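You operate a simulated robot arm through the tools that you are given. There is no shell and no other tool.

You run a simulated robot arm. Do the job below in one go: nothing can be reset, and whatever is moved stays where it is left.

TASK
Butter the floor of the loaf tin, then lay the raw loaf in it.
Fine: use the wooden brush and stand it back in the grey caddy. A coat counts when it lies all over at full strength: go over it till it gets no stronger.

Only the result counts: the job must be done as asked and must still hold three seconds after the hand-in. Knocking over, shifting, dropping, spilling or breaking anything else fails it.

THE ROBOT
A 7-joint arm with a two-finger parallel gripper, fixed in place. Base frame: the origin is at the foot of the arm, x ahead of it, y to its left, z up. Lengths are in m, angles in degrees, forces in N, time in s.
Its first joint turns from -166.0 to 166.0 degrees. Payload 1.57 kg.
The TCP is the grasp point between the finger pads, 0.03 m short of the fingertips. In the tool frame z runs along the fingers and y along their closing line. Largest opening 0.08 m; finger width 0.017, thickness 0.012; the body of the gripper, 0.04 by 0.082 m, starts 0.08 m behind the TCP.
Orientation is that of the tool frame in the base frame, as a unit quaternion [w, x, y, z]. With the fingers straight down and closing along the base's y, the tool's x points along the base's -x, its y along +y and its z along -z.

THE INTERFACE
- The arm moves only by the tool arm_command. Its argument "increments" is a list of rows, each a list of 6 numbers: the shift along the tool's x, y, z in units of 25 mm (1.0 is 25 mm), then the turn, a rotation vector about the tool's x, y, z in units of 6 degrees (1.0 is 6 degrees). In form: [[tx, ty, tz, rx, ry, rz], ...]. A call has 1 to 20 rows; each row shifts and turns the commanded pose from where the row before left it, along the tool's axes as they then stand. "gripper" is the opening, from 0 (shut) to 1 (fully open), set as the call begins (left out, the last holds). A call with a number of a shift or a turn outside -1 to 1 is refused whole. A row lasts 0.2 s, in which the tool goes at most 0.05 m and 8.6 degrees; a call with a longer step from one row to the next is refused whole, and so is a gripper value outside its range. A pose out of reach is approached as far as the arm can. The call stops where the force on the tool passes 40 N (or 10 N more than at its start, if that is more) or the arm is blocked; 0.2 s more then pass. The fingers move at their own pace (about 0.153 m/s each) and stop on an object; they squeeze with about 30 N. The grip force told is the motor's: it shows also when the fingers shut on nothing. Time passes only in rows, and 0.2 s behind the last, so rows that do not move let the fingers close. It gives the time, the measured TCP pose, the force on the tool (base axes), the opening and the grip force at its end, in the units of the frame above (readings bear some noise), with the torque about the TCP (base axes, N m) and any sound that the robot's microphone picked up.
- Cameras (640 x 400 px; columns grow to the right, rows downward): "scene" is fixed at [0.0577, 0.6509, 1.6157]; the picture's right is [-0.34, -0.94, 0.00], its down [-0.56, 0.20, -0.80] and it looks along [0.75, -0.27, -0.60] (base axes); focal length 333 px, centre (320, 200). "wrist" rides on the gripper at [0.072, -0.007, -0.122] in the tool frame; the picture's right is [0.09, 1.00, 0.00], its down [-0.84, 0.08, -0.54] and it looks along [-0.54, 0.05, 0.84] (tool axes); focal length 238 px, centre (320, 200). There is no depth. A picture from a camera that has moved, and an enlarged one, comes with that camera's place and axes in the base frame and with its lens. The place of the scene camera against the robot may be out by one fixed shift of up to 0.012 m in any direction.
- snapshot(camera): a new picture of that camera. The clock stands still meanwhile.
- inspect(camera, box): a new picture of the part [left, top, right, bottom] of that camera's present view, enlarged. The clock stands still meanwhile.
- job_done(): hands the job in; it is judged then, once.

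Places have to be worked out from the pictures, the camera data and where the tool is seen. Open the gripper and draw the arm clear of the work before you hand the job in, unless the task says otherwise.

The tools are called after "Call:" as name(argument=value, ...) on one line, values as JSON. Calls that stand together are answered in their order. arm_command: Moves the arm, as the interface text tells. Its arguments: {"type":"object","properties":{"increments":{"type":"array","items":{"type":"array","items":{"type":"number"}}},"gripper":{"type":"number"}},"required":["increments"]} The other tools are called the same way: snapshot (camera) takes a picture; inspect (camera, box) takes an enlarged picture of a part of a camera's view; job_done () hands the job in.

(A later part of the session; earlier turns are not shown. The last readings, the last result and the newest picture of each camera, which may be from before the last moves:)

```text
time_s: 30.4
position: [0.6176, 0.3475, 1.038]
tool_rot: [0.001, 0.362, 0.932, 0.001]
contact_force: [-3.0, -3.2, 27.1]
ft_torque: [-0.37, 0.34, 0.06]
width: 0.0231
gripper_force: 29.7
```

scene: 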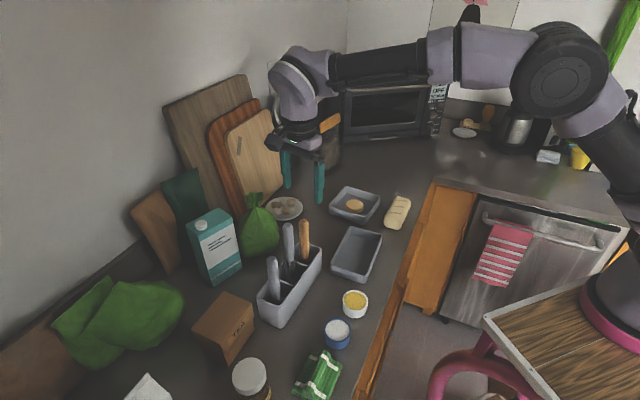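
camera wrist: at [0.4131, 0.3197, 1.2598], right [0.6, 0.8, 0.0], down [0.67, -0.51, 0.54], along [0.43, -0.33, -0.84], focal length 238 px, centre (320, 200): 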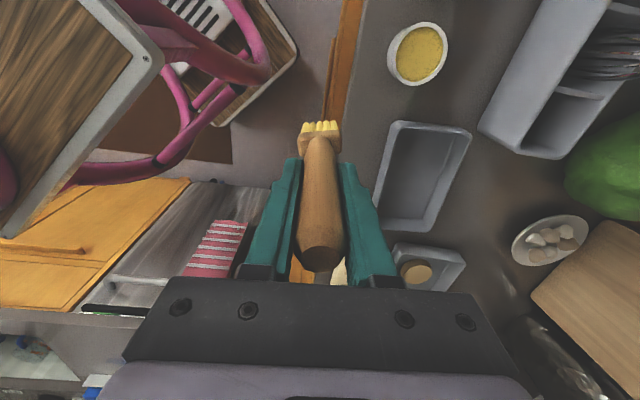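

Floor contact: 27 N at TCP z≈1.038. I'll ease up 1.5 mm and read the force.

Call:
arm_command(increments=[[0, 0, -0.06, 0, 0, 0], [0, 0, 0, 0, 0, 0]])

Call:
inspect(camera="wrist", box=[220, 60, 420, 220])

```text
time_s: 31.0
position: [0.6179, 0.3472, 1.0386]
tool_rot: [0.0, 0.362, 0.932, -0.001]
contact_force: [-1.3, -0.7, 8.9]
ft_torque: [-0.02, 0.07, 0.02]
width: 0.023
gripper_force: 29.4
```

```text
2.50 times, centred on (320, 140) of wrist
camera zoom: at [0.5595, 0.392, 1.1603], right [0.6, 0.8, 0.0], down [0.67, -0.51, 0.54], along [0.43, -0.33, -0.84], focal length 596 px, centre (320, 350)
```

zoom: 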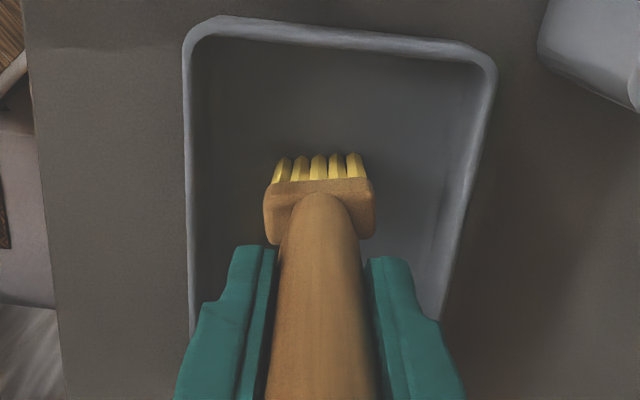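

Light contact at 9 N. Sweeping the centre lane toward the near end first, then checking the coat.

Call:
arm_command(increments=[[0.3, 0, 0, 0, 0, 0], [0.3, 0, 0, 0, 0, 0], [0.3, 0, 0, 0, 0, 0], [0.3, 0, 0, 0, 0, 0], [0, 0, 0, 0, 0, 0]])

Call:
inspect(camera="wrist", box=[220, 60, 420, 220])

Call:
inspect(camera="scene", box=[330, 220, 400, 290])

```text
time_s: 32.2
position: [0.5962, 0.368, 1.0393]
tool_rot: [0.0, 0.363, 0.932, 0.001]
contact_force: [0.7, -0.5, -0.5]
ft_torque: [0.0, -0.01, -0.01]
width: 0.0229
gripper_force: 30.3
```

```text
2.50 times, centred on (320, 140) of wrist
camera zoom: at [0.5366, 0.4116, 1.1619], right [0.6, 0.8, 0.0], down [0.67, -0.51, 0.54], along [0.43, -0.33, -0.84], focal length 596 px, centre (320, 350)
```

zoom: 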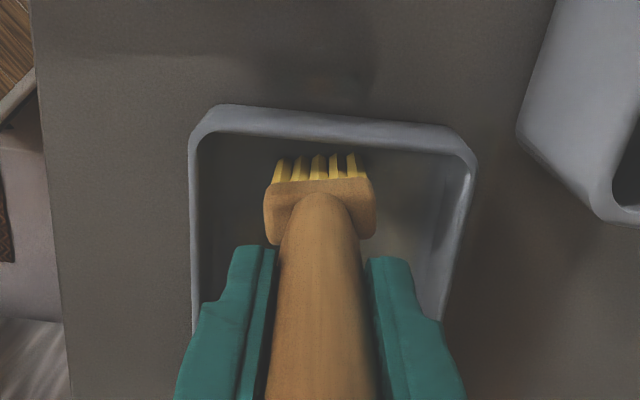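

```text
5.71 times, centred on (365, 255) of scene
camera zoom: at [0.0577, 0.6509, 1.6157], right [-0.34, -0.94, 0.0], down [-0.56, 0.2, -0.8], along [0.75, -0.27, -0.6], focal length 1901 px, centre (63, -114)
```

zoom: 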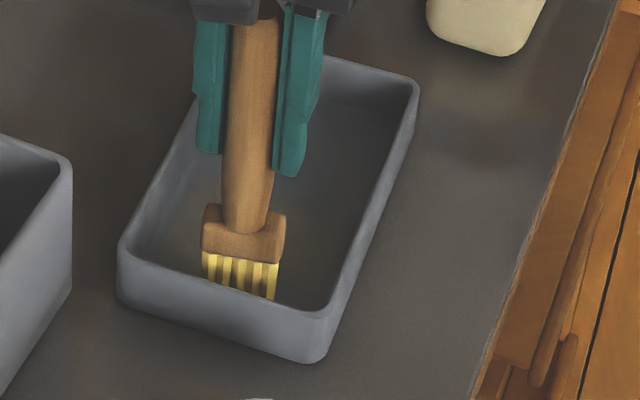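

A faint coat appears where the brush passed, and the force has dropped to about zero. I'll press down slightly and sweep the centre lane to the far end.

Call:
arm_command(increments=[[0, 0, 0.05, 0, 0, 0], [-0.5, 0, 0, 0, 0, 0], [-0.5, 0, 0, 0, 0, 0], [-0.5, 0, 0, 0, 0, 0], [-0.5, 0, 0, 0, 0, 0], [-0.5, 0, 0, 0, 0, 0], [-0.5, 0, 0, 0, 0, 0], [-0.5, 0, 0, 0, 0, 0], [-0.5, 0, 0, 0, 0, 0], [-0.5, 0, 0, 0, 0, 0], [-0.5, 0, 0, 0, 0, 0]])

Call:
inspect(camera="wrist", box=[220, 0, 420, 220])

Call:
inspect(camera="scene", box=[330, 220, 400, 290])

```text
time_s: 34.6
position: [0.6878, 0.2853, 1.0375]
tool_rot: [0.0, 0.363, 0.932, 0.0]
contact_force: [-1.4, 0.4, 5.0]
ft_torque: [0.08, 0.16, 0.03]
width: 0.0232
gripper_force: 29.9
```

```text
1.82 times, centred on (320, 110) of wrist
camera zoom: at [0.6296, 0.3292, 1.1603], right [0.6, 0.8, 0.0], down [0.67, -0.51, 0.54], along [0.43, -0.33, -0.84], focal length 433 px, centre (320, 364)
```

zoom: 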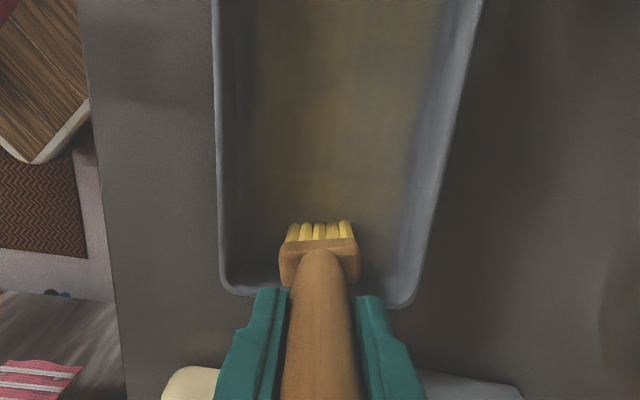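

```text
5.71 times, centred on (365, 255) of scene
camera zoom: at [0.0577, 0.6509, 1.6157], right [-0.34, -0.94, 0.0], down [-0.56, 0.2, -0.8], along [0.75, -0.27, -0.6], focal length 1901 px, centre (63, -114)
```

zoom: 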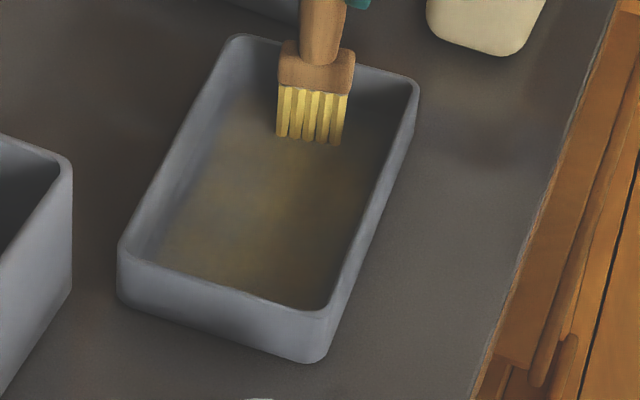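

The centre swath is now visibly buttered across most of the width. Next the right lane (+22 mm), sweeping back to the near end.

Call:
arm_command(increments=[[-0.15, 0.44, 0, 0, 0, 0], [0, 0.44, 0, 0, 0, 0], [0.5, 0, 0, 0, 0, 0], [0.5, 0, 0, 0, 0, 0], [0.5, 0, 0, 0, 0, 0], [0.5, 0, 0, 0, 0, 0], [0.5, 0, 0, 0, 0, 0], [0.5, 0, 0, 0, 0, 0], [0.5, 0, 0, 0, 0, 0], [0.5, 0, 0, 0, 0, 0], [0.5, 0, 0, 0, 0, 0], [0.5, 0, 0, 0, 0, 0], [0.2, 0, 0, 0, 0, 0]])

Call:
inspect(camera="wrist", box=[220, 0, 420, 220])

Call:
inspect(camera="scene", box=[330, 220, 400, 290])

```text
time_s: 37.4
position: [0.61, 0.3845, 1.0386]
tool_rot: [0.001, 0.363, 0.932, 0.001]
contact_force: [-0.5, -0.7, 1.3]
ft_torque: [0.03, 0.01, 0.01]
width: 0.0233
gripper_force: 30.1
```

```text
1.82 times, centred on (320, 110) of wrist
camera zoom: at [0.5516, 0.4288, 1.1604], right [0.6, 0.8, 0.0], down [0.67, -0.51, 0.54], along [0.43, -0.33, -0.84], focal length 433 px, centre (320, 364)
```

zoom: 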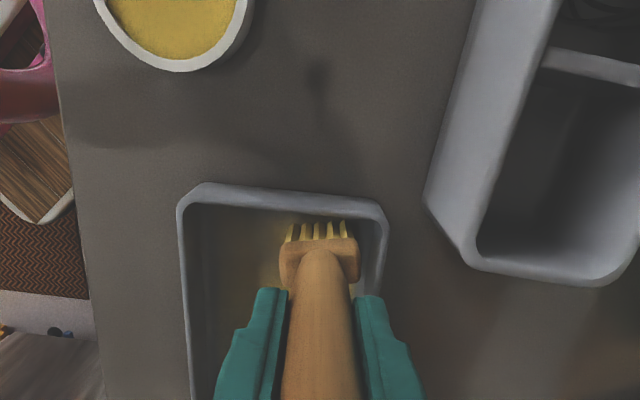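

```text
5.71 times, centred on (365, 255) of scene
camera zoom: at [0.0577, 0.6509, 1.6157], right [-0.34, -0.94, 0.0], down [-0.56, 0.2, -0.8], along [0.75, -0.27, -0.6], focal length 1901 px, centre (63, -114)
```

zoom: 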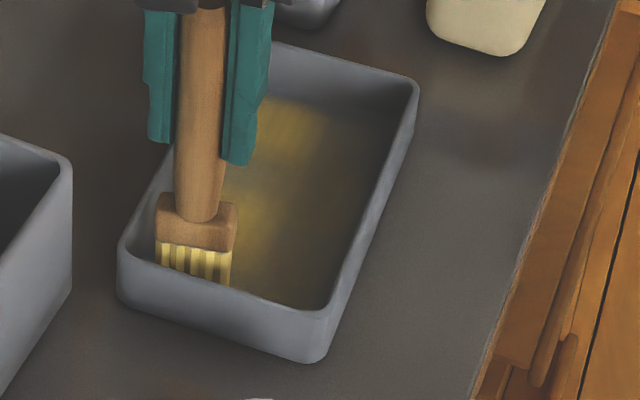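

The coat is building. I'll nudge closer to the near wall, cross to the left lane, and sweep to the far end.

Call:
arm_command(increments=[[0.2, 0, 0, 0, 0, 0], [0, -0.45, 0, 0, 0, 0], [0, -0.45, 0, 0, 0, 0], [0, -0.45, 0, 0, 0, 0], [0, -0.45, 0, 0, 0, 0], [-0.5, 0, 0, 0, 0, 0], [-0.5, 0, 0, 0, 0, 0], [-0.5, 0, 0, 0, 0, 0], [-0.5, 0, 0, 0, 0, 0], [-0.5, 0, 0, 0, 0, 0], [-0.5, 0, 0, 0, 0, 0], [-0.5, 0, 0, 0, 0, 0], [-0.5, 0, 0, 0, 0, 0], [-0.5, 0, 0, 0, 0, 0], [-0.5, 0, 0, 0, 0, 0], [-0.3, 0, 0, 0, 0, 0]])

Call:
inspect(camera="wrist", box=[220, 0, 420, 220])

Call:
inspect(camera="scene", box=[330, 220, 400, 290])

```text
time_s: 40.8
position: [0.6712, 0.2648, 1.0386]
tool_rot: [0.001, 0.362, 0.932, 0.0]
contact_force: [-0.5, 1.0, 1.6]
ft_torque: [0.05, 0.02, 0.01]
width: 0.0231
gripper_force: 30.4
```

```text
1.82 times, centred on (320, 110) of wrist
camera zoom: at [0.613, 0.3096, 1.1603], right [0.6, 0.8, 0.0], down [0.67, -0.51, 0.54], along [0.43, -0.33, -0.84], focal length 433 px, centre (320, 364)
```

zoom: 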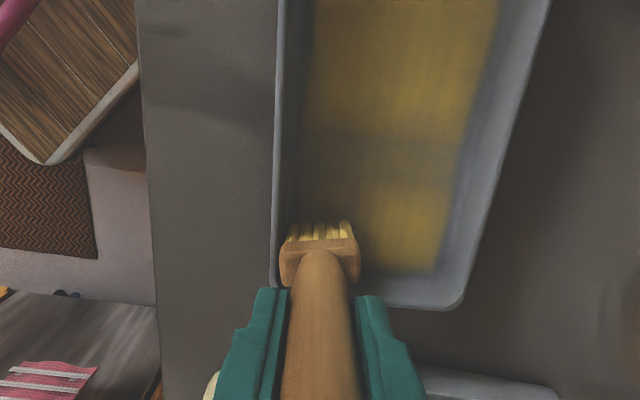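

```text
5.71 times, centred on (365, 255) of scene
camera zoom: at [0.0577, 0.6509, 1.6157], right [-0.34, -0.94, 0.0], down [-0.56, 0.2, -0.8], along [0.75, -0.27, -0.6], focal length 1901 px, centre (63, -114)
```

zoom: 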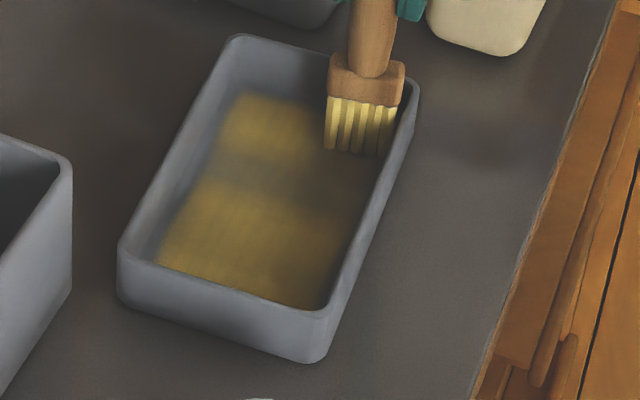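

Coat is getting stronger, with a fainter band where contact was lost. I'll press a bit more, cross along the far wall to the right lane and sweep back.

Call:
arm_command(increments=[[-0.1, 0, 0.03, 0, 0, 0], [0, 0.4, 0, 0, 0, 0], [0, 0.4, 0, 0, 0, 0], [0, 0.4, 0, 0, 0, 0], [0, 0.4, 0, 0, 0, 0], [0, 0.38, 0, 0, 0, 0], [0.49, 0, 0, 0, 0, 0], [0.49, 0, 0, 0, 0, 0], [0.49, 0, 0, 0, 0, 0], [0.49, 0, 0, 0, 0, 0], [0.49, 0, 0, 0, 0, 0], [0.49, 0, 0, 0, 0, 0], [0.49, 0, 0, 0, 0, 0], [0.49, 0, 0, 0, 0, 0], [0.49, 0, 0, 0, 0, 0], [0.49, 0, 0, 0, 0, 0], [0.4, 0, 0, 0, 0, 0]])

Call:
inspect(camera="wrist", box=[220, 0, 420, 220])

Call:
inspect(camera="scene", box=[330, 220, 400, 290])

```text
time_s: 44.4
position: [0.6112, 0.3883, 1.037]
tool_rot: [0.001, 0.363, 0.932, 0.001]
contact_force: [4.3, -3.9, 19.7]
ft_torque: [-0.37, -0.47, -0.01]
width: 0.0234
gripper_force: 29.6
```

```text
1.82 times, centred on (320, 110) of wrist
camera zoom: at [0.553, 0.4332, 1.1593], right [0.61, 0.8, 0.0], down [0.67, -0.51, 0.54], along [0.43, -0.33, -0.84], focal length 433 px, centre (320, 364)
```

zoom: 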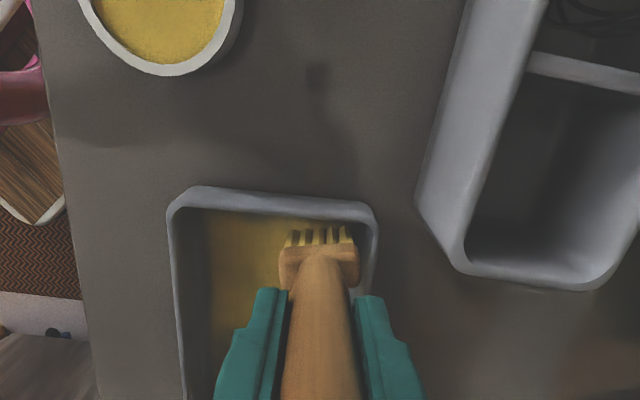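

```text
5.71 times, centred on (365, 255) of scene
camera zoom: at [0.0577, 0.6509, 1.6157], right [-0.34, -0.94, 0.0], down [-0.56, 0.2, -0.8], along [0.75, -0.27, -0.6], focal length 1901 px, centre (63, -114)
```

zoom: 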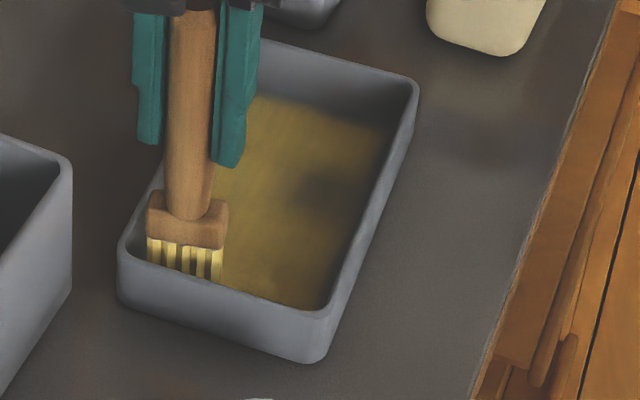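

Force is 20 N here, so I'll ease up slightly. Crossing along the near wall to the left lane and sweeping it again to fill the dark patch.

Call:
arm_command(increments=[[0.2, 0, -0.02, 0, 0, 0], [0, -0.4, 0, 0, 0, 0], [0, -0.4, 0, 0, 0, 0], [0, -0.4, 0, 0, 0, 0], [0, -0.4, 0, 0, 0, 0], [0, -0.37, 0, 0, 0, 0], [-0.4, 0, 0, 0, 0, 0], [-0.4, 0, 0, 0, 0, 0], [-0.4, 0, 0, 0, 0, 0], [-0.4, 0, 0, 0, 0, 0], [-0.4, 0, 0, 0, 0, 0], [-0.4, 0, 0, 0, 0, 0], [-0.4, 0, 0, 0, 0, 0], [-0.4, 0, 0, 0, 0, 0], [-0.4, 0, 0, 0, 0, 0], [-0.4, 0, 0, 0, 0, 0], [-0.4, 0, 0, 0, 0, 0], [-0.4, 0, 0, 0, 0, 0], [-0.4, 0, 0, 0, 0, 0]])

Call:
inspect(camera="wrist", box=[220, 0, 420, 220])

Call:
inspect(camera="scene", box=[330, 220, 400, 290])

```text
time_s: 48.4
position: [0.6708, 0.27, 1.0379]
tool_rot: [0.0, 0.362, 0.932, -0.001]
contact_force: [0.5, 0.1, -0.8]
ft_torque: [-0.07, -0.04, -0.02]
width: 0.0229
gripper_force: 29.7
```

```text
1.82 times, centred on (320, 110) of wrist
camera zoom: at [0.6118, 0.3144, 1.1605], right [0.6, 0.8, 0.0], down [0.67, -0.51, 0.54], along [0.43, -0.33, -0.84], focal length 433 px, centre (320, 364)
```

zoom: 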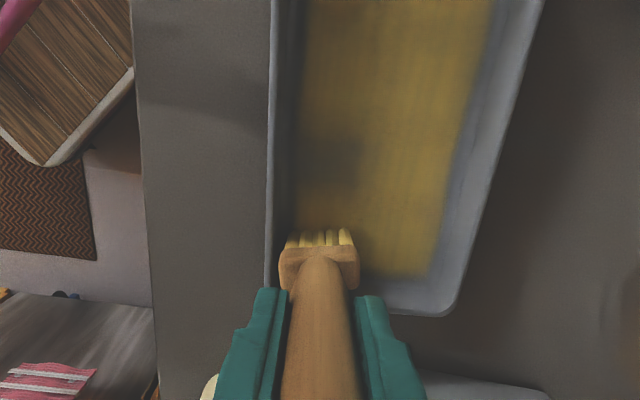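

```text
5.71 times, centred on (365, 255) of scene
camera zoom: at [0.0577, 0.6509, 1.6157], right [-0.34, -0.94, 0.0], down [-0.56, 0.2, -0.8], along [0.75, -0.27, -0.6], focal length 1901 px, centre (63, -114)
```

zoom: 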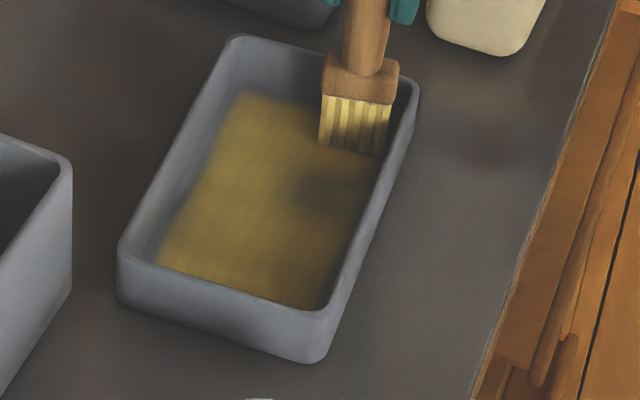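

The dark patch in the left lane remains and there is no contact force here. I'll press down 1 mm and sweep the left lane back over it.

Call:
arm_command(increments=[[-0.1, 0, 0.04, 0, 0, 0], [0, 0, 0.02, 0, 0, 0], [0, 0, 0, 0, 0, 0]])

```text
time_s: 49.2
position: [0.6713, 0.2669, 1.0369]
tool_rot: [0.001, 0.362, 0.932, 0.001]
contact_force: [-0.8, 2.1, 3.7]
ft_torque: [0.12, 0.0, -0.01]
width: 0.0234
gripper_force: 30.3
```

Light 4 N contact; a touch more pressure, then sweep the left lane slowly over the patch.

Call:
arm_command(increments=[[0.3, 0, 0.02, 0, 0, 0], [0.3, 0, 0, 0, 0, 0], [0.3, 0, 0, 0, 0, 0], [0.3, 0, 0, 0, 0, 0], [0.3, 0, 0, 0, 0, 0], [0.3, 0, 0, 0, 0, 0], [0.3, 0, 0, 0, 0, 0], [0.3, 0, 0, 0, 0, 0], [0.3, 0, 0, 0, 0, 0], [0.3, 0, 0, 0, 0, 0], [0.3, 0, 0, 0, 0, 0], [0.3, 0, 0, 0, 0, 0], [0.3, 0, 0, 0, 0, 0], [0.3, 0, 0, 0, 0, 0], [0.3, 0, 0, 0, 0, 0], [0.3, 0, 0, 0, 0, 0], [0.3, 0, 0, 0, 0, 0]])

Call:
inspect(camera="wrist", box=[220, 0, 420, 220])

Call:
inspect(camera="scene", box=[330, 220, 400, 290])

```text
time_s: 52.8
position: [0.5779, 0.3532, 1.0357]
tool_rot: [0.0, 0.363, 0.932, 0.0]
contact_force: [3.3, -2.8, 14.6]
ft_torque: [-0.16, -0.4, -0.03]
width: 0.0232
gripper_force: 29.3
```

```text
1.82 times, centred on (320, 110) of wrist
camera zoom: at [0.5192, 0.398, 1.158], right [0.6, 0.8, 0.0], down [0.67, -0.51, 0.54], along [0.43, -0.33, -0.84], focal length 433 px, centre (320, 364)
```

zoom: 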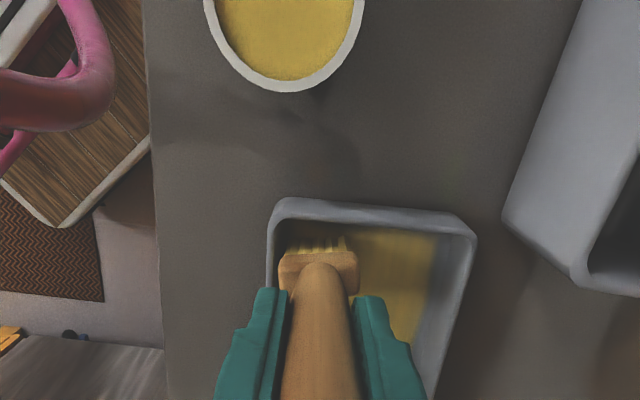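

```text
5.71 times, centred on (365, 255) of scene
camera zoom: at [0.0577, 0.6509, 1.6157], right [-0.34, -0.94, 0.0], down [-0.56, 0.2, -0.8], along [0.75, -0.27, -0.6], focal length 1901 px, centre (63, -114)
```

zoom: 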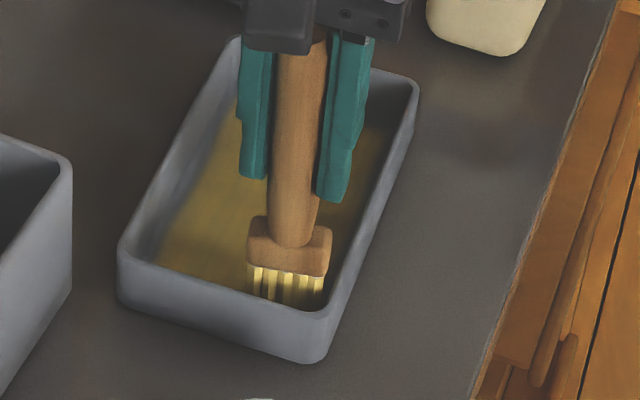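

I'll lift clear and move over the butter pot, checking the whole coat from the scene camera on the way.

Call:
arm_command(increments=[[0, 0, -0.6, 0, 0, 0], [0, 0, -0.8, 0, 0, 0], [0, 0, -0.8, 0, 0, 0], [0, 0, -0.8, 0, 0, 0], [0, 0, -0.8, 0, 0, 0], [0.806, -0.174, 0, 0, 0, 0], [0.806, -0.174, 0, 0, 0, 0], [0.806, -0.174, 0, 0, 0, 0], [0.806, -0.174, 0, 0, 0, 0], [0.806, -0.174, 0, 0, 0, 0], [0, 0, 0, 0, 0, 0]])

Call:
inspect(camera="wrist", box=[220, 0, 420, 180])

Call:
inspect(camera="scene", box=[325, 215, 405, 315])

```text
time_s: 55.2
position: [0.4888, 0.4047, 1.1307]
tool_rot: [0.0, 0.362, 0.932, 0.0]
contact_force: [-0.4, -0.2, -1.5]
ft_torque: [0.03, 0.02, 0.04]
width: 0.0231
gripper_force: 30.2
```

```text
2.22 times, centred on (320, 90) of wrist
camera zoom: at [0.4301, 0.4489, 1.2535], right [0.61, 0.8, 0.0], down [0.67, -0.51, 0.54], along [0.43, -0.33, -0.84], focal length 530 px, centre (320, 444)
```

zoom: 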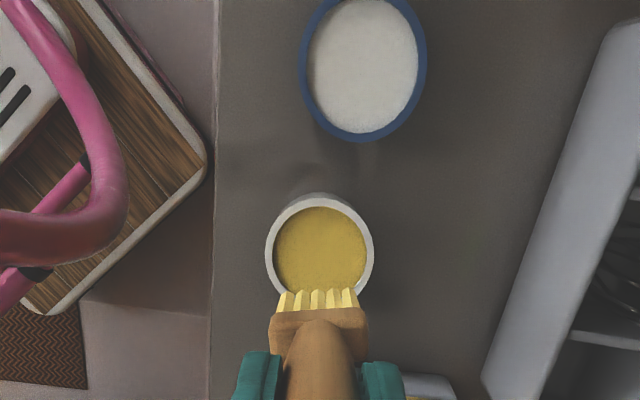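

```text
4.00 times, centred on (365, 265) of scene
camera zoom: at [0.0577, 0.6509, 1.6157], right [-0.34, -0.94, 0.0], down [-0.56, 0.2, -0.8], along [0.75, -0.27, -0.6], focal length 1330 px, centre (140, -60)
```

zoom: 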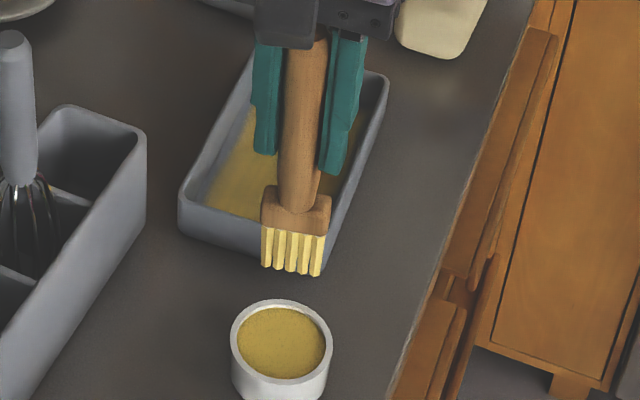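

Bristles look paler, so I'll dip again: pot is centred within 3 mm. Descending into it gently.

Call:
arm_command(increments=[[-0.1, 0, 0.6, 0, 0, 0], [0, 0, 0.8, 0, 0, 0], [0, 0, 0.6, 0, 0, 0], [0, 0, 0.3, 0, 0, 0], [0, 0, 0.1, 0, 0, 0], [0, 0, 0.1, 0, 0, 0], [0, 0, 0, 0, 0, 0]])

Call:
inspect(camera="wrist", box=[260, 50, 380, 170])

```text
time_s: 56.8
position: [0.4903, 0.4039, 1.0674]
tool_rot: [-0.001, 0.363, 0.932, 0.0]
contact_force: [0.0, -0.2, -0.1]
ft_torque: [0.0, -0.02, 0.01]
width: 0.0229
gripper_force: 30.3
```

```text
3.33 times, centred on (320, 110) of wrist
camera zoom: at [0.4328, 0.4486, 1.1894], right [0.6, 0.8, 0.0], down [0.67, -0.51, 0.54], along [0.43, -0.33, -0.84], focal length 794 px, centre (320, 500)
```

zoom: 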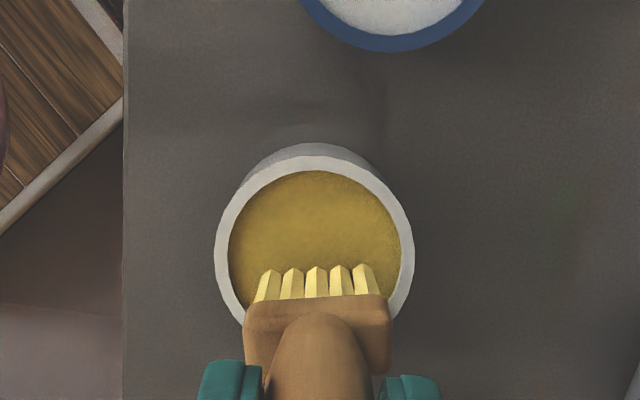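

The bristle tips have swung about 8 mm toward −tool x (the brush pivoted slightly in the pads), so the head sits off-centre in the pot. Checking from the scene camera before going on.

Call:
inspect(camera="scene", box=[330, 260, 390, 320])

Call:
inspect(camera="wrist", box=[240, 90, 400, 290])

```text
6.67 times, centred on (360, 290) of scene
camera zoom: at [0.0577, 0.6509, 1.6157], right [-0.34, -0.94, 0.0], down [-0.56, 0.2, -0.8], along [0.75, -0.27, -0.6], focal length 2217 px, centre (53, -400)
```

zoom: 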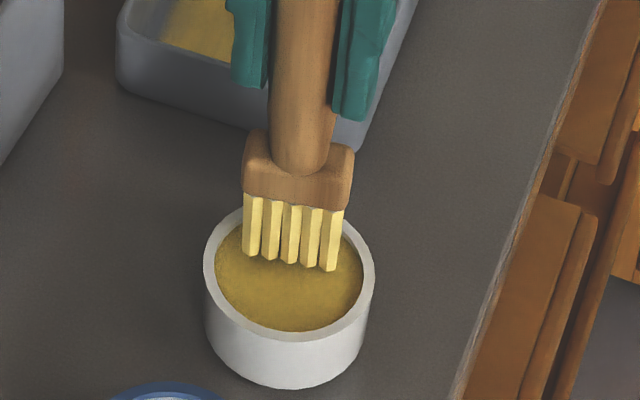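

```text
2.00 times, centred on (320, 190) of wrist
camera zoom: at [0.4328, 0.4486, 1.1894], right [0.6, 0.8, 0.0], down [0.67, -0.51, 0.54], along [0.43, -0.33, -0.84], focal length 477 px, centre (320, 220)
```

zoom: 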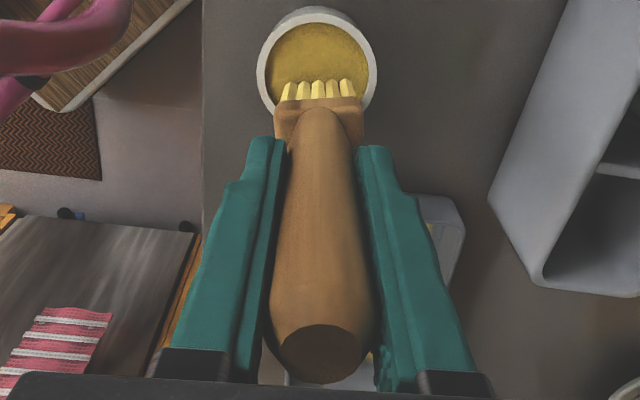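

I'll shift +7.5 mm along tool x to centre the tips in the pot, then lower until contact.

Call:
arm_command(increments=[[0.3, 0.03, 0, 0, 0, 0], [0, 0, 0.1, 0, 0, 0], [0, 0, 0.06, 0, 0, 0], [0, 0, 0.06, 0, 0, 0], [0, 0, 0, 0, 0, 0]])

Call:
inspect(camera="scene", box=[330, 260, 390, 320])

```text
time_s: 58.0
position: [0.4846, 0.4098, 1.0628]
tool_rot: [0.0, 0.362, 0.932, -0.001]
contact_force: [0.4, 0.2, -0.7]
ft_torque: [0.01, 0.02, 0.03]
width: 0.0231
gripper_force: 29.7
```

```text
6.67 times, centred on (360, 290) of scene
camera zoom: at [0.0577, 0.6509, 1.6157], right [-0.34, -0.94, 0.0], down [-0.56, 0.2, -0.8], along [0.75, -0.27, -0.6], focal length 2217 px, centre (53, -400)
```

zoom: 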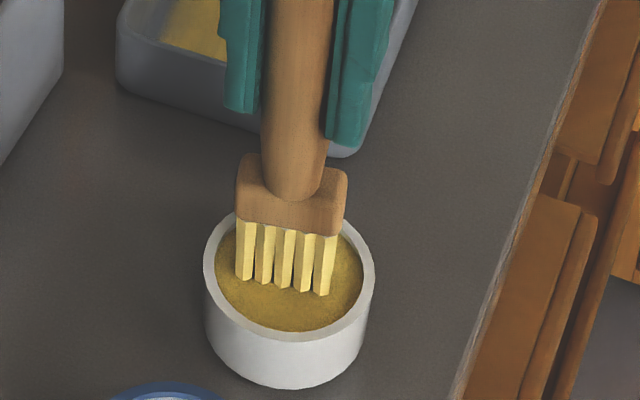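

Centred now but not yet touching. Lowering a few more millimetres into the butter.

Call:
arm_command(increments=[[0, 0, 0.06, 0, 0, 0], [0, 0, 0.06, 0, 0, 0], [0, 0, 0.04, 0, 0, 0], [0, 0, 0, 0, 0, 0]])

Call:
inspect(camera="scene", box=[330, 260, 390, 320])

```text
time_s: 59.0
position: [0.4851, 0.4104, 1.0605]
tool_rot: [0.001, 0.362, 0.932, 0.002]
contact_force: [-2.0, -3.3, 27.1]
ft_torque: [-0.23, 0.19, 0.0]
width: 0.023
gripper_force: 30.4
```

```text
6.67 times, centred on (360, 290) of scene
camera zoom: at [0.0577, 0.6509, 1.6157], right [-0.34, -0.94, 0.0], down [-0.56, 0.2, -0.8], along [0.75, -0.27, -0.6], focal length 2217 px, centre (53, -400)
```

zoom: 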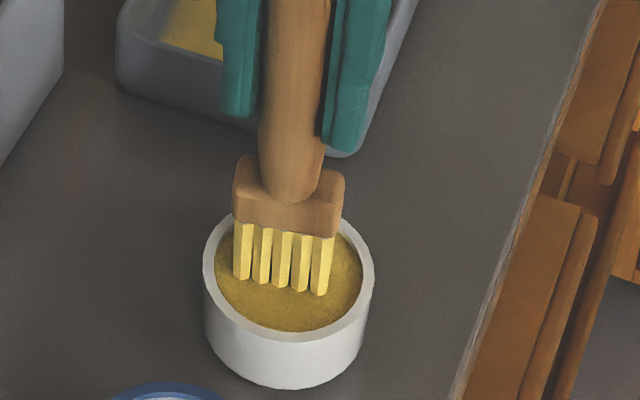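

Contact at 27 N and the bristles are bright yellow again. Lifting and moving above the left lane's near end of the tin.

Call:
arm_command(increments=[[0, 0, -0.6, 0, 0, 0], [0, 0, -0.8, 0, 0, 0], [0, 0, -0.8, 0, 0, 0], [0, 0, -0.8, 0, 0, 0], [-0.792, 0.156, 0, 0, 0, 0], [-0.792, 0.156, 0, 0, 0, 0], [-0.792, 0.156, 0, 0, 0, 0], [-0.792, 0.156, 0, 0, 0, 0], [-0.792, 0.156, 0, 0, 0, 0], [0, 0, 0, 0, 0, 0]])

Call:
inspect(camera="wrist", box=[240, 60, 440, 260])

Call:
inspect(camera="scene", box=[325, 215, 405, 295])

```text
time_s: 61.2
position: [0.5712, 0.3568, 1.1347]
tool_rot: [0.0, 0.362, 0.932, 0.001]
contact_force: [0.0, -0.8, -0.2]
ft_torque: [-0.04, 0.0, 0.03]
width: 0.0232
gripper_force: 30.2
```

```text
2.00 times, centred on (340, 160) of wrist
camera zoom: at [0.5129, 0.401, 1.2556], right [0.6, 0.8, 0.0], down [0.67, -0.51, 0.54], along [0.43, -0.33, -0.84], focal length 477 px, centre (280, 280)
```

zoom: 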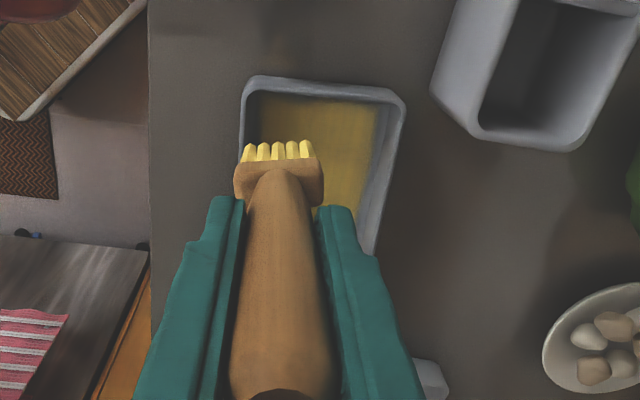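

```text
5.00 times, centred on (365, 255) of scene
camera zoom: at [0.0577, 0.6509, 1.6157], right [-0.34, -0.94, 0.0], down [-0.56, 0.2, -0.8], along [0.75, -0.27, -0.6], focal length 1663 px, centre (95, -75)
```

zoom: 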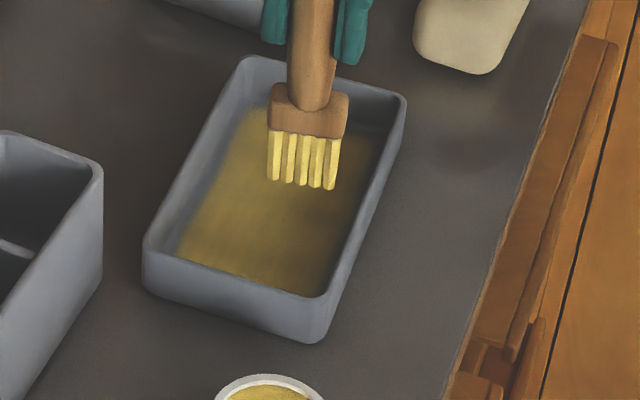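

Coat is fairly even with weaker edges. Descending at the near-left corner to the floor.

Call:
arm_command(increments=[[0, 0.04, 0.8, 0, 0, 0], [0, 0, 0.8, 0, 0, 0], [0, 0, 0.8, 0, 0, 0], [0, 0, 0.8, 0, 0, 0], [0, 0, 0.5, 0, 0, 0], [0, 0, 0.1, 0, 0, 0], [0, 0, 0.06, 0, 0, 0], [0, 0, 0, 0, 0, 0]])

```text
time_s: 63.0
position: [0.5722, 0.3576, 1.0374]
tool_rot: [0.001, 0.362, 0.932, 0.0]
contact_force: [0.2, -0.2, -0.1]
ft_torque: [0.01, 0.02, 0.01]
width: 0.0233
gripper_force: 30.4
```

Call:
arm_command(increments=[[0, 0, 0.05, 0, 0, 0], [0, 0, 0.05, 0, 0, 0], [0, 0, 0, 0, 0, 0]])

```text
time_s: 63.8
position: [0.5715, 0.3572, 1.0361]
tool_rot: [0.0, 0.362, 0.932, 0.0]
contact_force: [0.1, -0.6, 2.8]
ft_torque: [0.05, -0.04, 0.04]
width: 0.0232
gripper_force: 30.4
```

Contact at 3 N; adding slight pressure and sweeping the left lane to the far end.

Call:
arm_command(increments=[[0, 0, 0.03, 0, 0, 0], [-0.4, 0, 0, 0, 0, 0], [-0.4, 0, 0, 0, 0, 0], [-0.4, 0, 0, 0, 0, 0], [-0.4, 0, 0, 0, 0, 0], [-0.4, 0, 0, 0, 0, 0], [-0.4, 0, 0, 0, 0, 0], [-0.4, 0, 0, 0, 0, 0], [-0.4, 0, 0, 0, 0, 0], [-0.4, 0, 0, 0, 0, 0], [-0.4, 0, 0, 0, 0, 0], [-0.4, 0, 0, 0, 0, 0], [-0.4, 0, 0, 0, 0, 0], [-0.4, 0, 0, 0, 0, 0]])

Call:
inspect(camera="wrist", box=[220, 0, 420, 220])

Call:
inspect(camera="scene", box=[325, 215, 405, 295])

```text
time_s: 66.8
position: [0.6696, 0.269, 1.0346]
tool_rot: [0.0, 0.362, 0.932, 0.0]
contact_force: [0.1, 0.0, -1.3]
ft_torque: [-0.02, -0.01, 0.02]
width: 0.0229
gripper_force: 30.0
```

```text
1.82 times, centred on (320, 110) of wrist
camera zoom: at [0.6102, 0.3134, 1.1572], right [0.6, 0.8, 0.0], down [0.67, -0.51, 0.54], along [0.43, -0.33, -0.84], focal length 433 px, centre (320, 364)
```

zoom: 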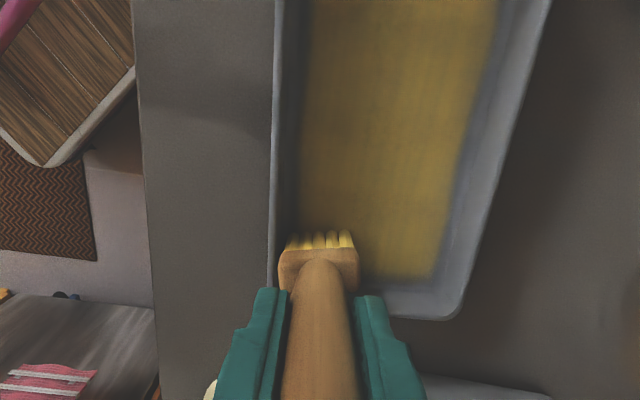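

```text
5.00 times, centred on (365, 255) of scene
camera zoom: at [0.0577, 0.6509, 1.6157], right [-0.34, -0.94, 0.0], down [-0.56, 0.2, -0.8], along [0.75, -0.27, -0.6], focal length 1663 px, centre (95, -75)
```

zoom: 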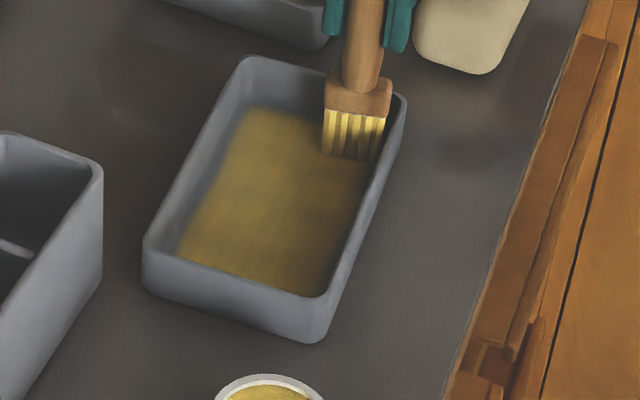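

The patch is filled. I'll enlarge the right-hand and far edges to judge how close the coat runs to the walls.

Call:
inspect(camera="wrist", box=[300, 0, 400, 90])

Call:
inspect(camera="wrist", box=[300, 80, 400, 180])

Call:
inspect(camera="scene", box=[345, 225, 395, 280])

```text
4.44 times, centred on (350, 45) of wrist
camera zoom: at [0.6102, 0.3134, 1.1572], right [0.6, 0.8, 0.0], down [0.67, -0.51, 0.54], along [0.43, -0.33, -0.84], focal length 1059 px, centre (187, 889)
```

zoom: 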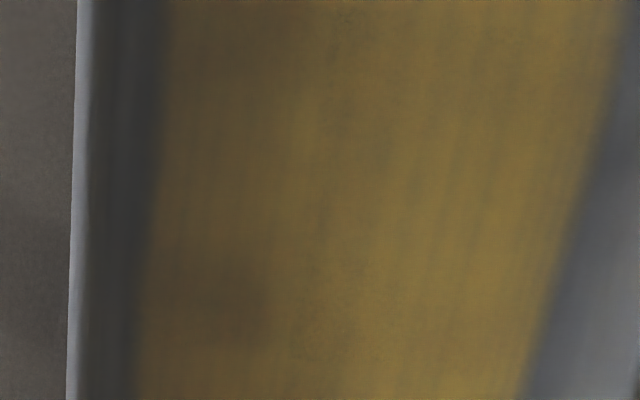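

```text
4.00 times, centred on (350, 130) of wrist
camera zoom: at [0.6102, 0.3134, 1.1572], right [0.6, 0.8, 0.0], down [0.67, -0.51, 0.54], along [0.43, -0.33, -0.84], focal length 953 px, centre (200, 480)
```

zoom: 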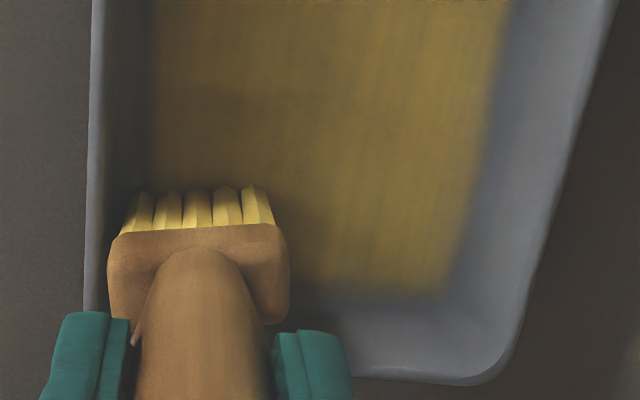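

```text
7.27 times, centred on (370, 252) of scene
camera zoom: at [0.0577, 0.6509, 1.6157], right [-0.34, -0.94, 0.0], down [-0.56, 0.2, -0.8], along [0.75, -0.27, -0.6], focal length 2419 px, centre (-44, -182)
```

zoom: 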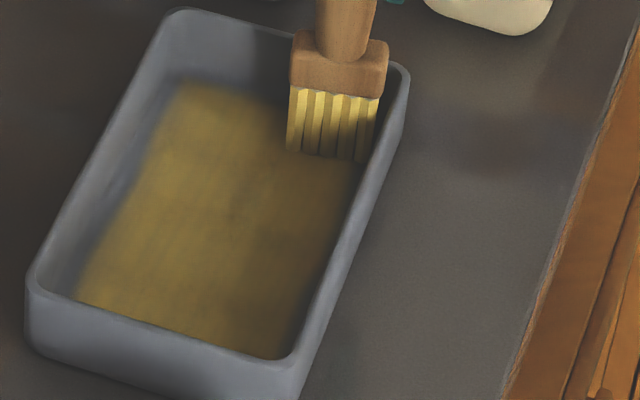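

The coat reaches the right and far walls, but there seems to be a thin uncoated strip along the left wall. I'll shift 2 mm further left, press slightly, and sweep the left wall back toward the near end.

Call:
arm_command(increments=[[-0.3, 0, 0, 0, 0, 0], [-0.2, -0.08, 0.03, 0, 0, 0], [0, 0, 0.02, 0, 0, 0], [0, 0, 0, 0, 0, 0]])

```text
time_s: 67.8
position: [0.6767, 0.2592, 1.0333]
tool_rot: [-0.001, 0.363, 0.932, 0.0]
contact_force: [0.5, -1.6, 9.0]
ft_torque: [-0.18, -0.13, 0.0]
width: 0.0232
gripper_force: 30.1
```

9 N contact at the far-left corner with no side load. Sweeping along the left wall to the near end.

Call:
arm_command(increments=[[-0.1, 0, 0, 0, 0, 0], [0.4, 0, 0, 0, 0, 0], [0.4, 0, 0, 0, 0, 0], [0.4, 0, 0, 0, 0, 0], [0.4, 0, 0, 0, 0, 0], [0.4, 0, 0, 0, 0, 0], [0.4, 0, 0, 0, 0, 0], [0.4, 0, 0, 0, 0, 0], [0.4, 0, 0, 0, 0, 0], [0.4, 0, 0, 0, 0, 0], [0.4, 0, 0, 0, 0, 0], [0.4, 0, 0, 0, 0, 0], [0.4, 0, 0, 0, 0, 0], [0.4, 0, 0, 0, 0, 0], [0.4, 0, 0, 0, 0, 0], [0, 0, 0, 0, 0, 0]])

Call:
inspect(camera="wrist", box=[240, 60, 400, 220])

Call:
inspect(camera="scene", box=[345, 225, 395, 280])

```text
time_s: 71.2
position: [0.575, 0.3513, 1.0322]
tool_rot: [0.0, 0.362, 0.932, -0.001]
contact_force: [0.9, -0.3, 4.1]
ft_torque: [0.03, -0.09, 0.02]
width: 0.0232
gripper_force: 30.0
```

```text
2.50 times, centred on (320, 140) of wrist
camera zoom: at [0.5165, 0.3973, 1.155], right [0.6, 0.8, 0.0], down [0.67, -0.51, 0.54], along [0.43, -0.33, -0.84], focal length 596 px, centre (320, 350)
```

zoom: 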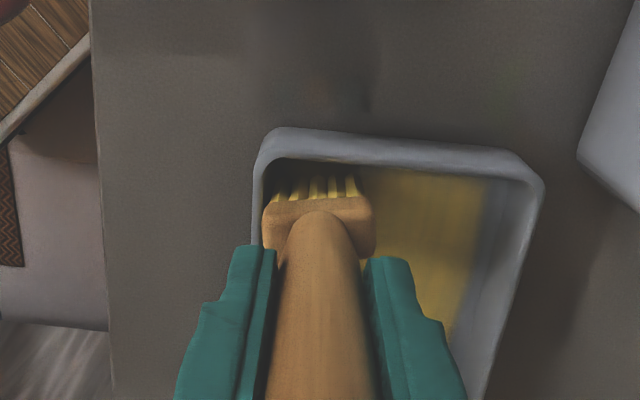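

```text
7.27 times, centred on (370, 252) of scene
camera zoom: at [0.0577, 0.6509, 1.6157], right [-0.34, -0.94, 0.0], down [-0.56, 0.2, -0.8], along [0.75, -0.27, -0.6], focal length 2419 px, centre (-44, -182)
```

zoom: 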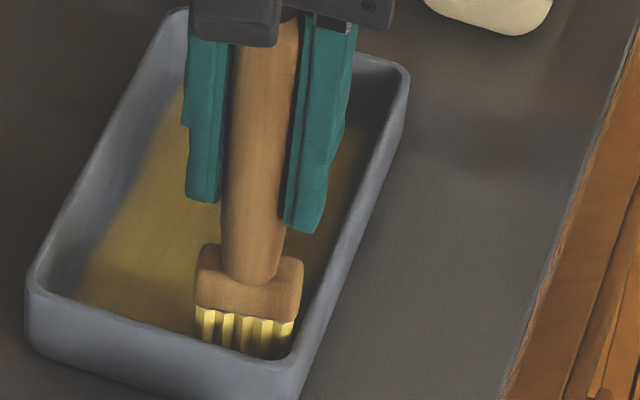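

The brush has pivoted so its tips trail about 11 mm toward −tool x, which leaves the near-wall strip in doubt and hidden from view. I'll lift out and shift so the camera looks straight down at the near wall.

Call:
arm_command(increments=[[0, 0, -0.4, 0, 0, 0], [0, 0, -0.8, 0, 0, 0], [0, 0, -0.8, 0, 0, 0], [0, 0, -0.8, 0, 0, 0], [-0.8, 0.3, 0, 0, 0, 0], [-0.8, 0.3, 0, 0, 0, 0], [-0.8, 0.3, 0, 0, 0, 0], [0, 0, 0, 0, 0, 0]])

Call:
snapshot(camera="wrist")

Call:
inspect(camera="wrist", box=[220, 0, 420, 160])

```text
time_s: 73.0
position: [0.6351, 0.3274, 1.1042]
tool_rot: [0.0, 0.362, 0.932, 0.0]
contact_force: [-0.5, -0.4, -0.1]
ft_torque: [-0.03, 0.0, -0.02]
width: 0.0231
gripper_force: 30.0
```

```text
taken
camera wrist: at [0.5763, 0.3721, 1.226], right [0.6, 0.8, 0.0], down [0.67, -0.51, 0.54], along [0.43, -0.33, -0.84], focal length 238 px, centre (320, 200)
```

wrist: 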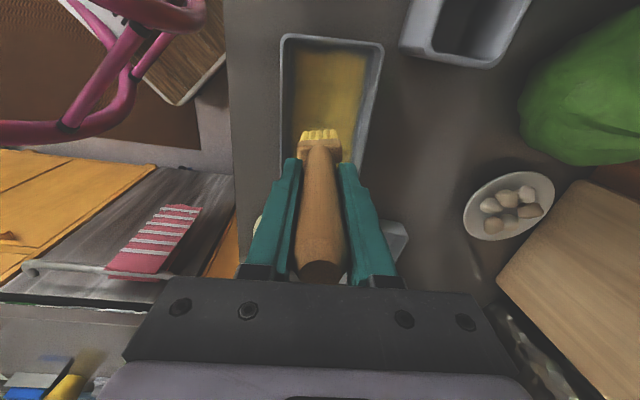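

```text
2.50 times, centred on (320, 80) of wrist
camera zoom: at [0.5763, 0.3721, 1.226], right [0.6, 0.8, 0.0], down [0.67, -0.51, 0.54], along [0.43, -0.33, -0.84], focal length 596 px, centre (320, 500)
```

zoom: 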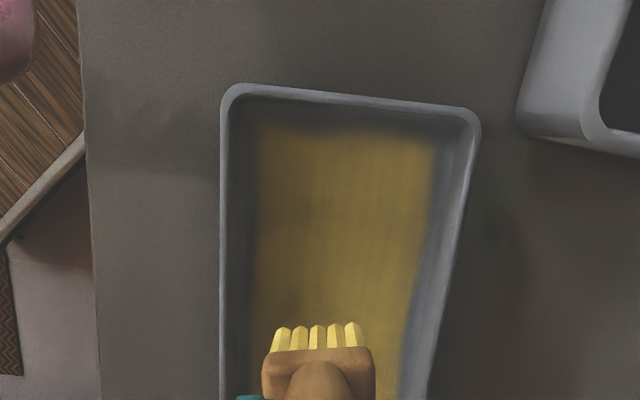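

The near strip (about 10 mm) and a thin left strip are indeed still bare. I'll enlarge the near corners to see where the floor ends.

Call:
inspect(camera="wrist", box=[274, 28, 334, 78])

Call:
inspect(camera="wrist", box=[330, 28, 390, 78])

Call:
inspect(camera="wrist", box=[274, 78, 354, 158])

```text
8.00 times, centred on (304, 53) of wrist
camera zoom: at [0.5763, 0.3721, 1.226], right [0.6, 0.8, 0.0], down [0.67, -0.51, 0.54], along [0.43, -0.33, -0.84], focal length 1907 px, centre (448, 1376)
```

zoom: 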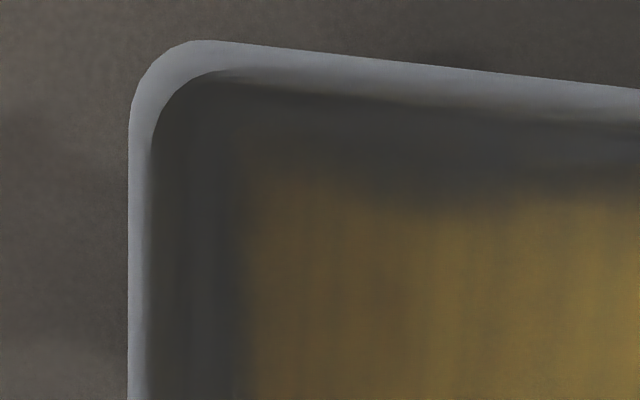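

```text
8.00 times, centred on (360, 53) of wrist
camera zoom: at [0.5763, 0.3721, 1.226], right [0.6, 0.8, 0.0], down [0.67, -0.51, 0.54], along [0.43, -0.33, -0.84], focal length 1907 px, centre (0, 1376)
```

zoom: 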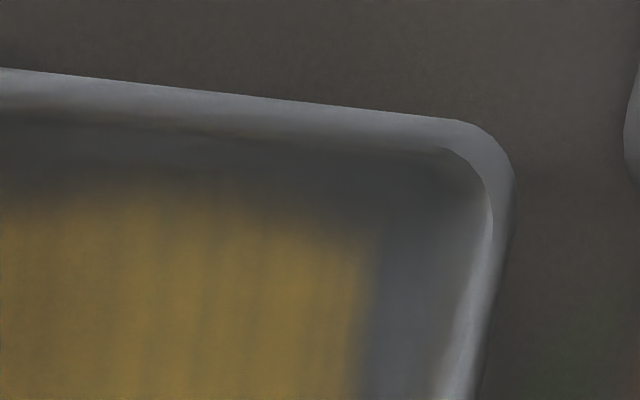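

```text
5.00 times, centred on (314, 118) of wrist
camera zoom: at [0.5763, 0.3721, 1.226], right [0.6, 0.8, 0.0], down [0.67, -0.51, 0.54], along [0.43, -0.33, -0.84], focal length 1192 px, centre (350, 610)
```

zoom: 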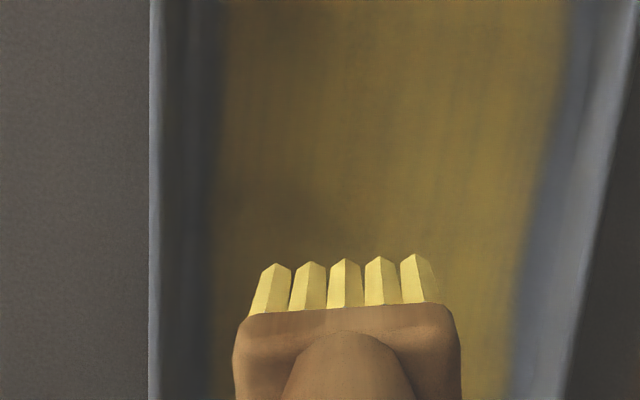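

Side edges of the coat are straight (floor-limited), but the near edge is wavy and incomplete. I'll tilt the tool 5.3° about tool y to bring the brush upright again and move toward the near-left corner, then check.

Call:
arm_command(increments=[[0, 0, 0, 0, 0.44, 0], [0, 0, 0, 0, 0.44, 0], [0.793, -0.287, 0.073, 0, 0, 0], [0.793, -0.287, 0.073, 0, 0, 0], [0.793, -0.287, 0.073, 0, 0, 0], [0, 0, 0, 0, 0, 0]])

Call:
inspect(camera="wrist", box=[240, 60, 400, 220])

Call:
inspect(camera="scene", box=[325, 205, 405, 295])

```text
time_s: 74.4
position: [0.5752, 0.3509, 1.1026]
tool_rot: [-0.043, 0.362, 0.931, 0.016]
contact_force: [0.0, 0.5, -1.5]
ft_torque: [0.0, -0.01, 0.03]
width: 0.0231
gripper_force: 29.3
```

```text
2.50 times, centred on (320, 140) of wrist
camera zoom: at [0.5258, 0.3874, 1.2308], right [0.61, 0.8, 0.01], down [0.7, -0.54, 0.46], along [0.37, -0.27, -0.89], focal length 596 px, centre (320, 350)
```

zoom: 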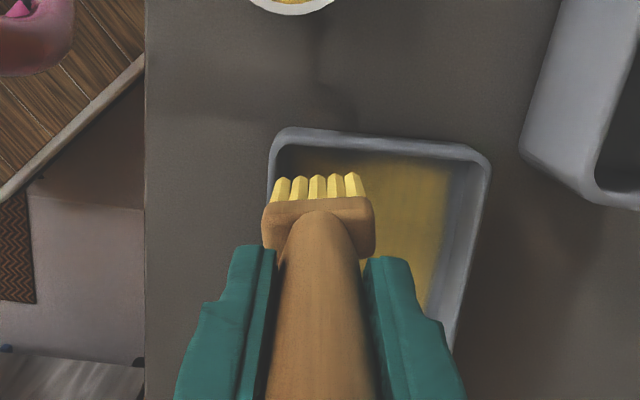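

```text
4.44 times, centred on (365, 250) of scene
camera zoom: at [0.0577, 0.6509, 1.6157], right [-0.34, -0.94, 0.0], down [-0.56, 0.2, -0.8], along [0.75, -0.27, -0.6], focal length 1478 px, centre (120, -22)
```

zoom: 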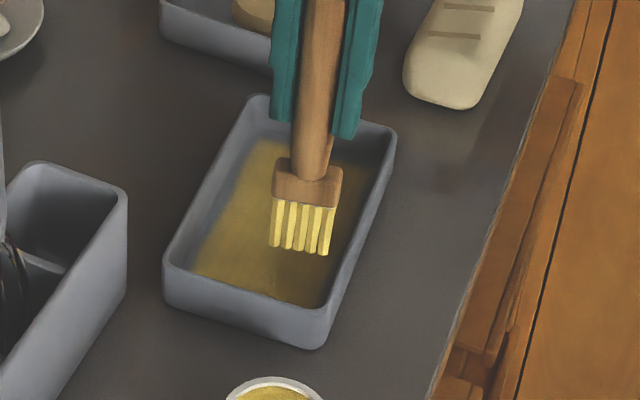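

The brush is upright now. Descending at the near-left corner toward floor contact.

Call:
arm_command(increments=[[-0.0576, 0.0125, 0.623, 0, 0, 0], [-0.0576, 0.0125, 0.623, 0, 0, 0], [-0.0576, 0.0125, 0.623, 0, 0, 0], [-0.0576, 0.0125, 0.623, 0, 0, 0], [-0.0074, 0, 0.08, 0, 0, 0], [0, 0, 0, 0, 0, 0]])

```text
time_s: 75.8
position: [0.5773, 0.3547, 1.0377]
tool_rot: [-0.043, 0.362, 0.931, 0.016]
contact_force: [2.0, -0.6, -1.0]
ft_torque: [-0.09, -0.12, 0.0]
width: 0.0232
gripper_force: 30.1
```

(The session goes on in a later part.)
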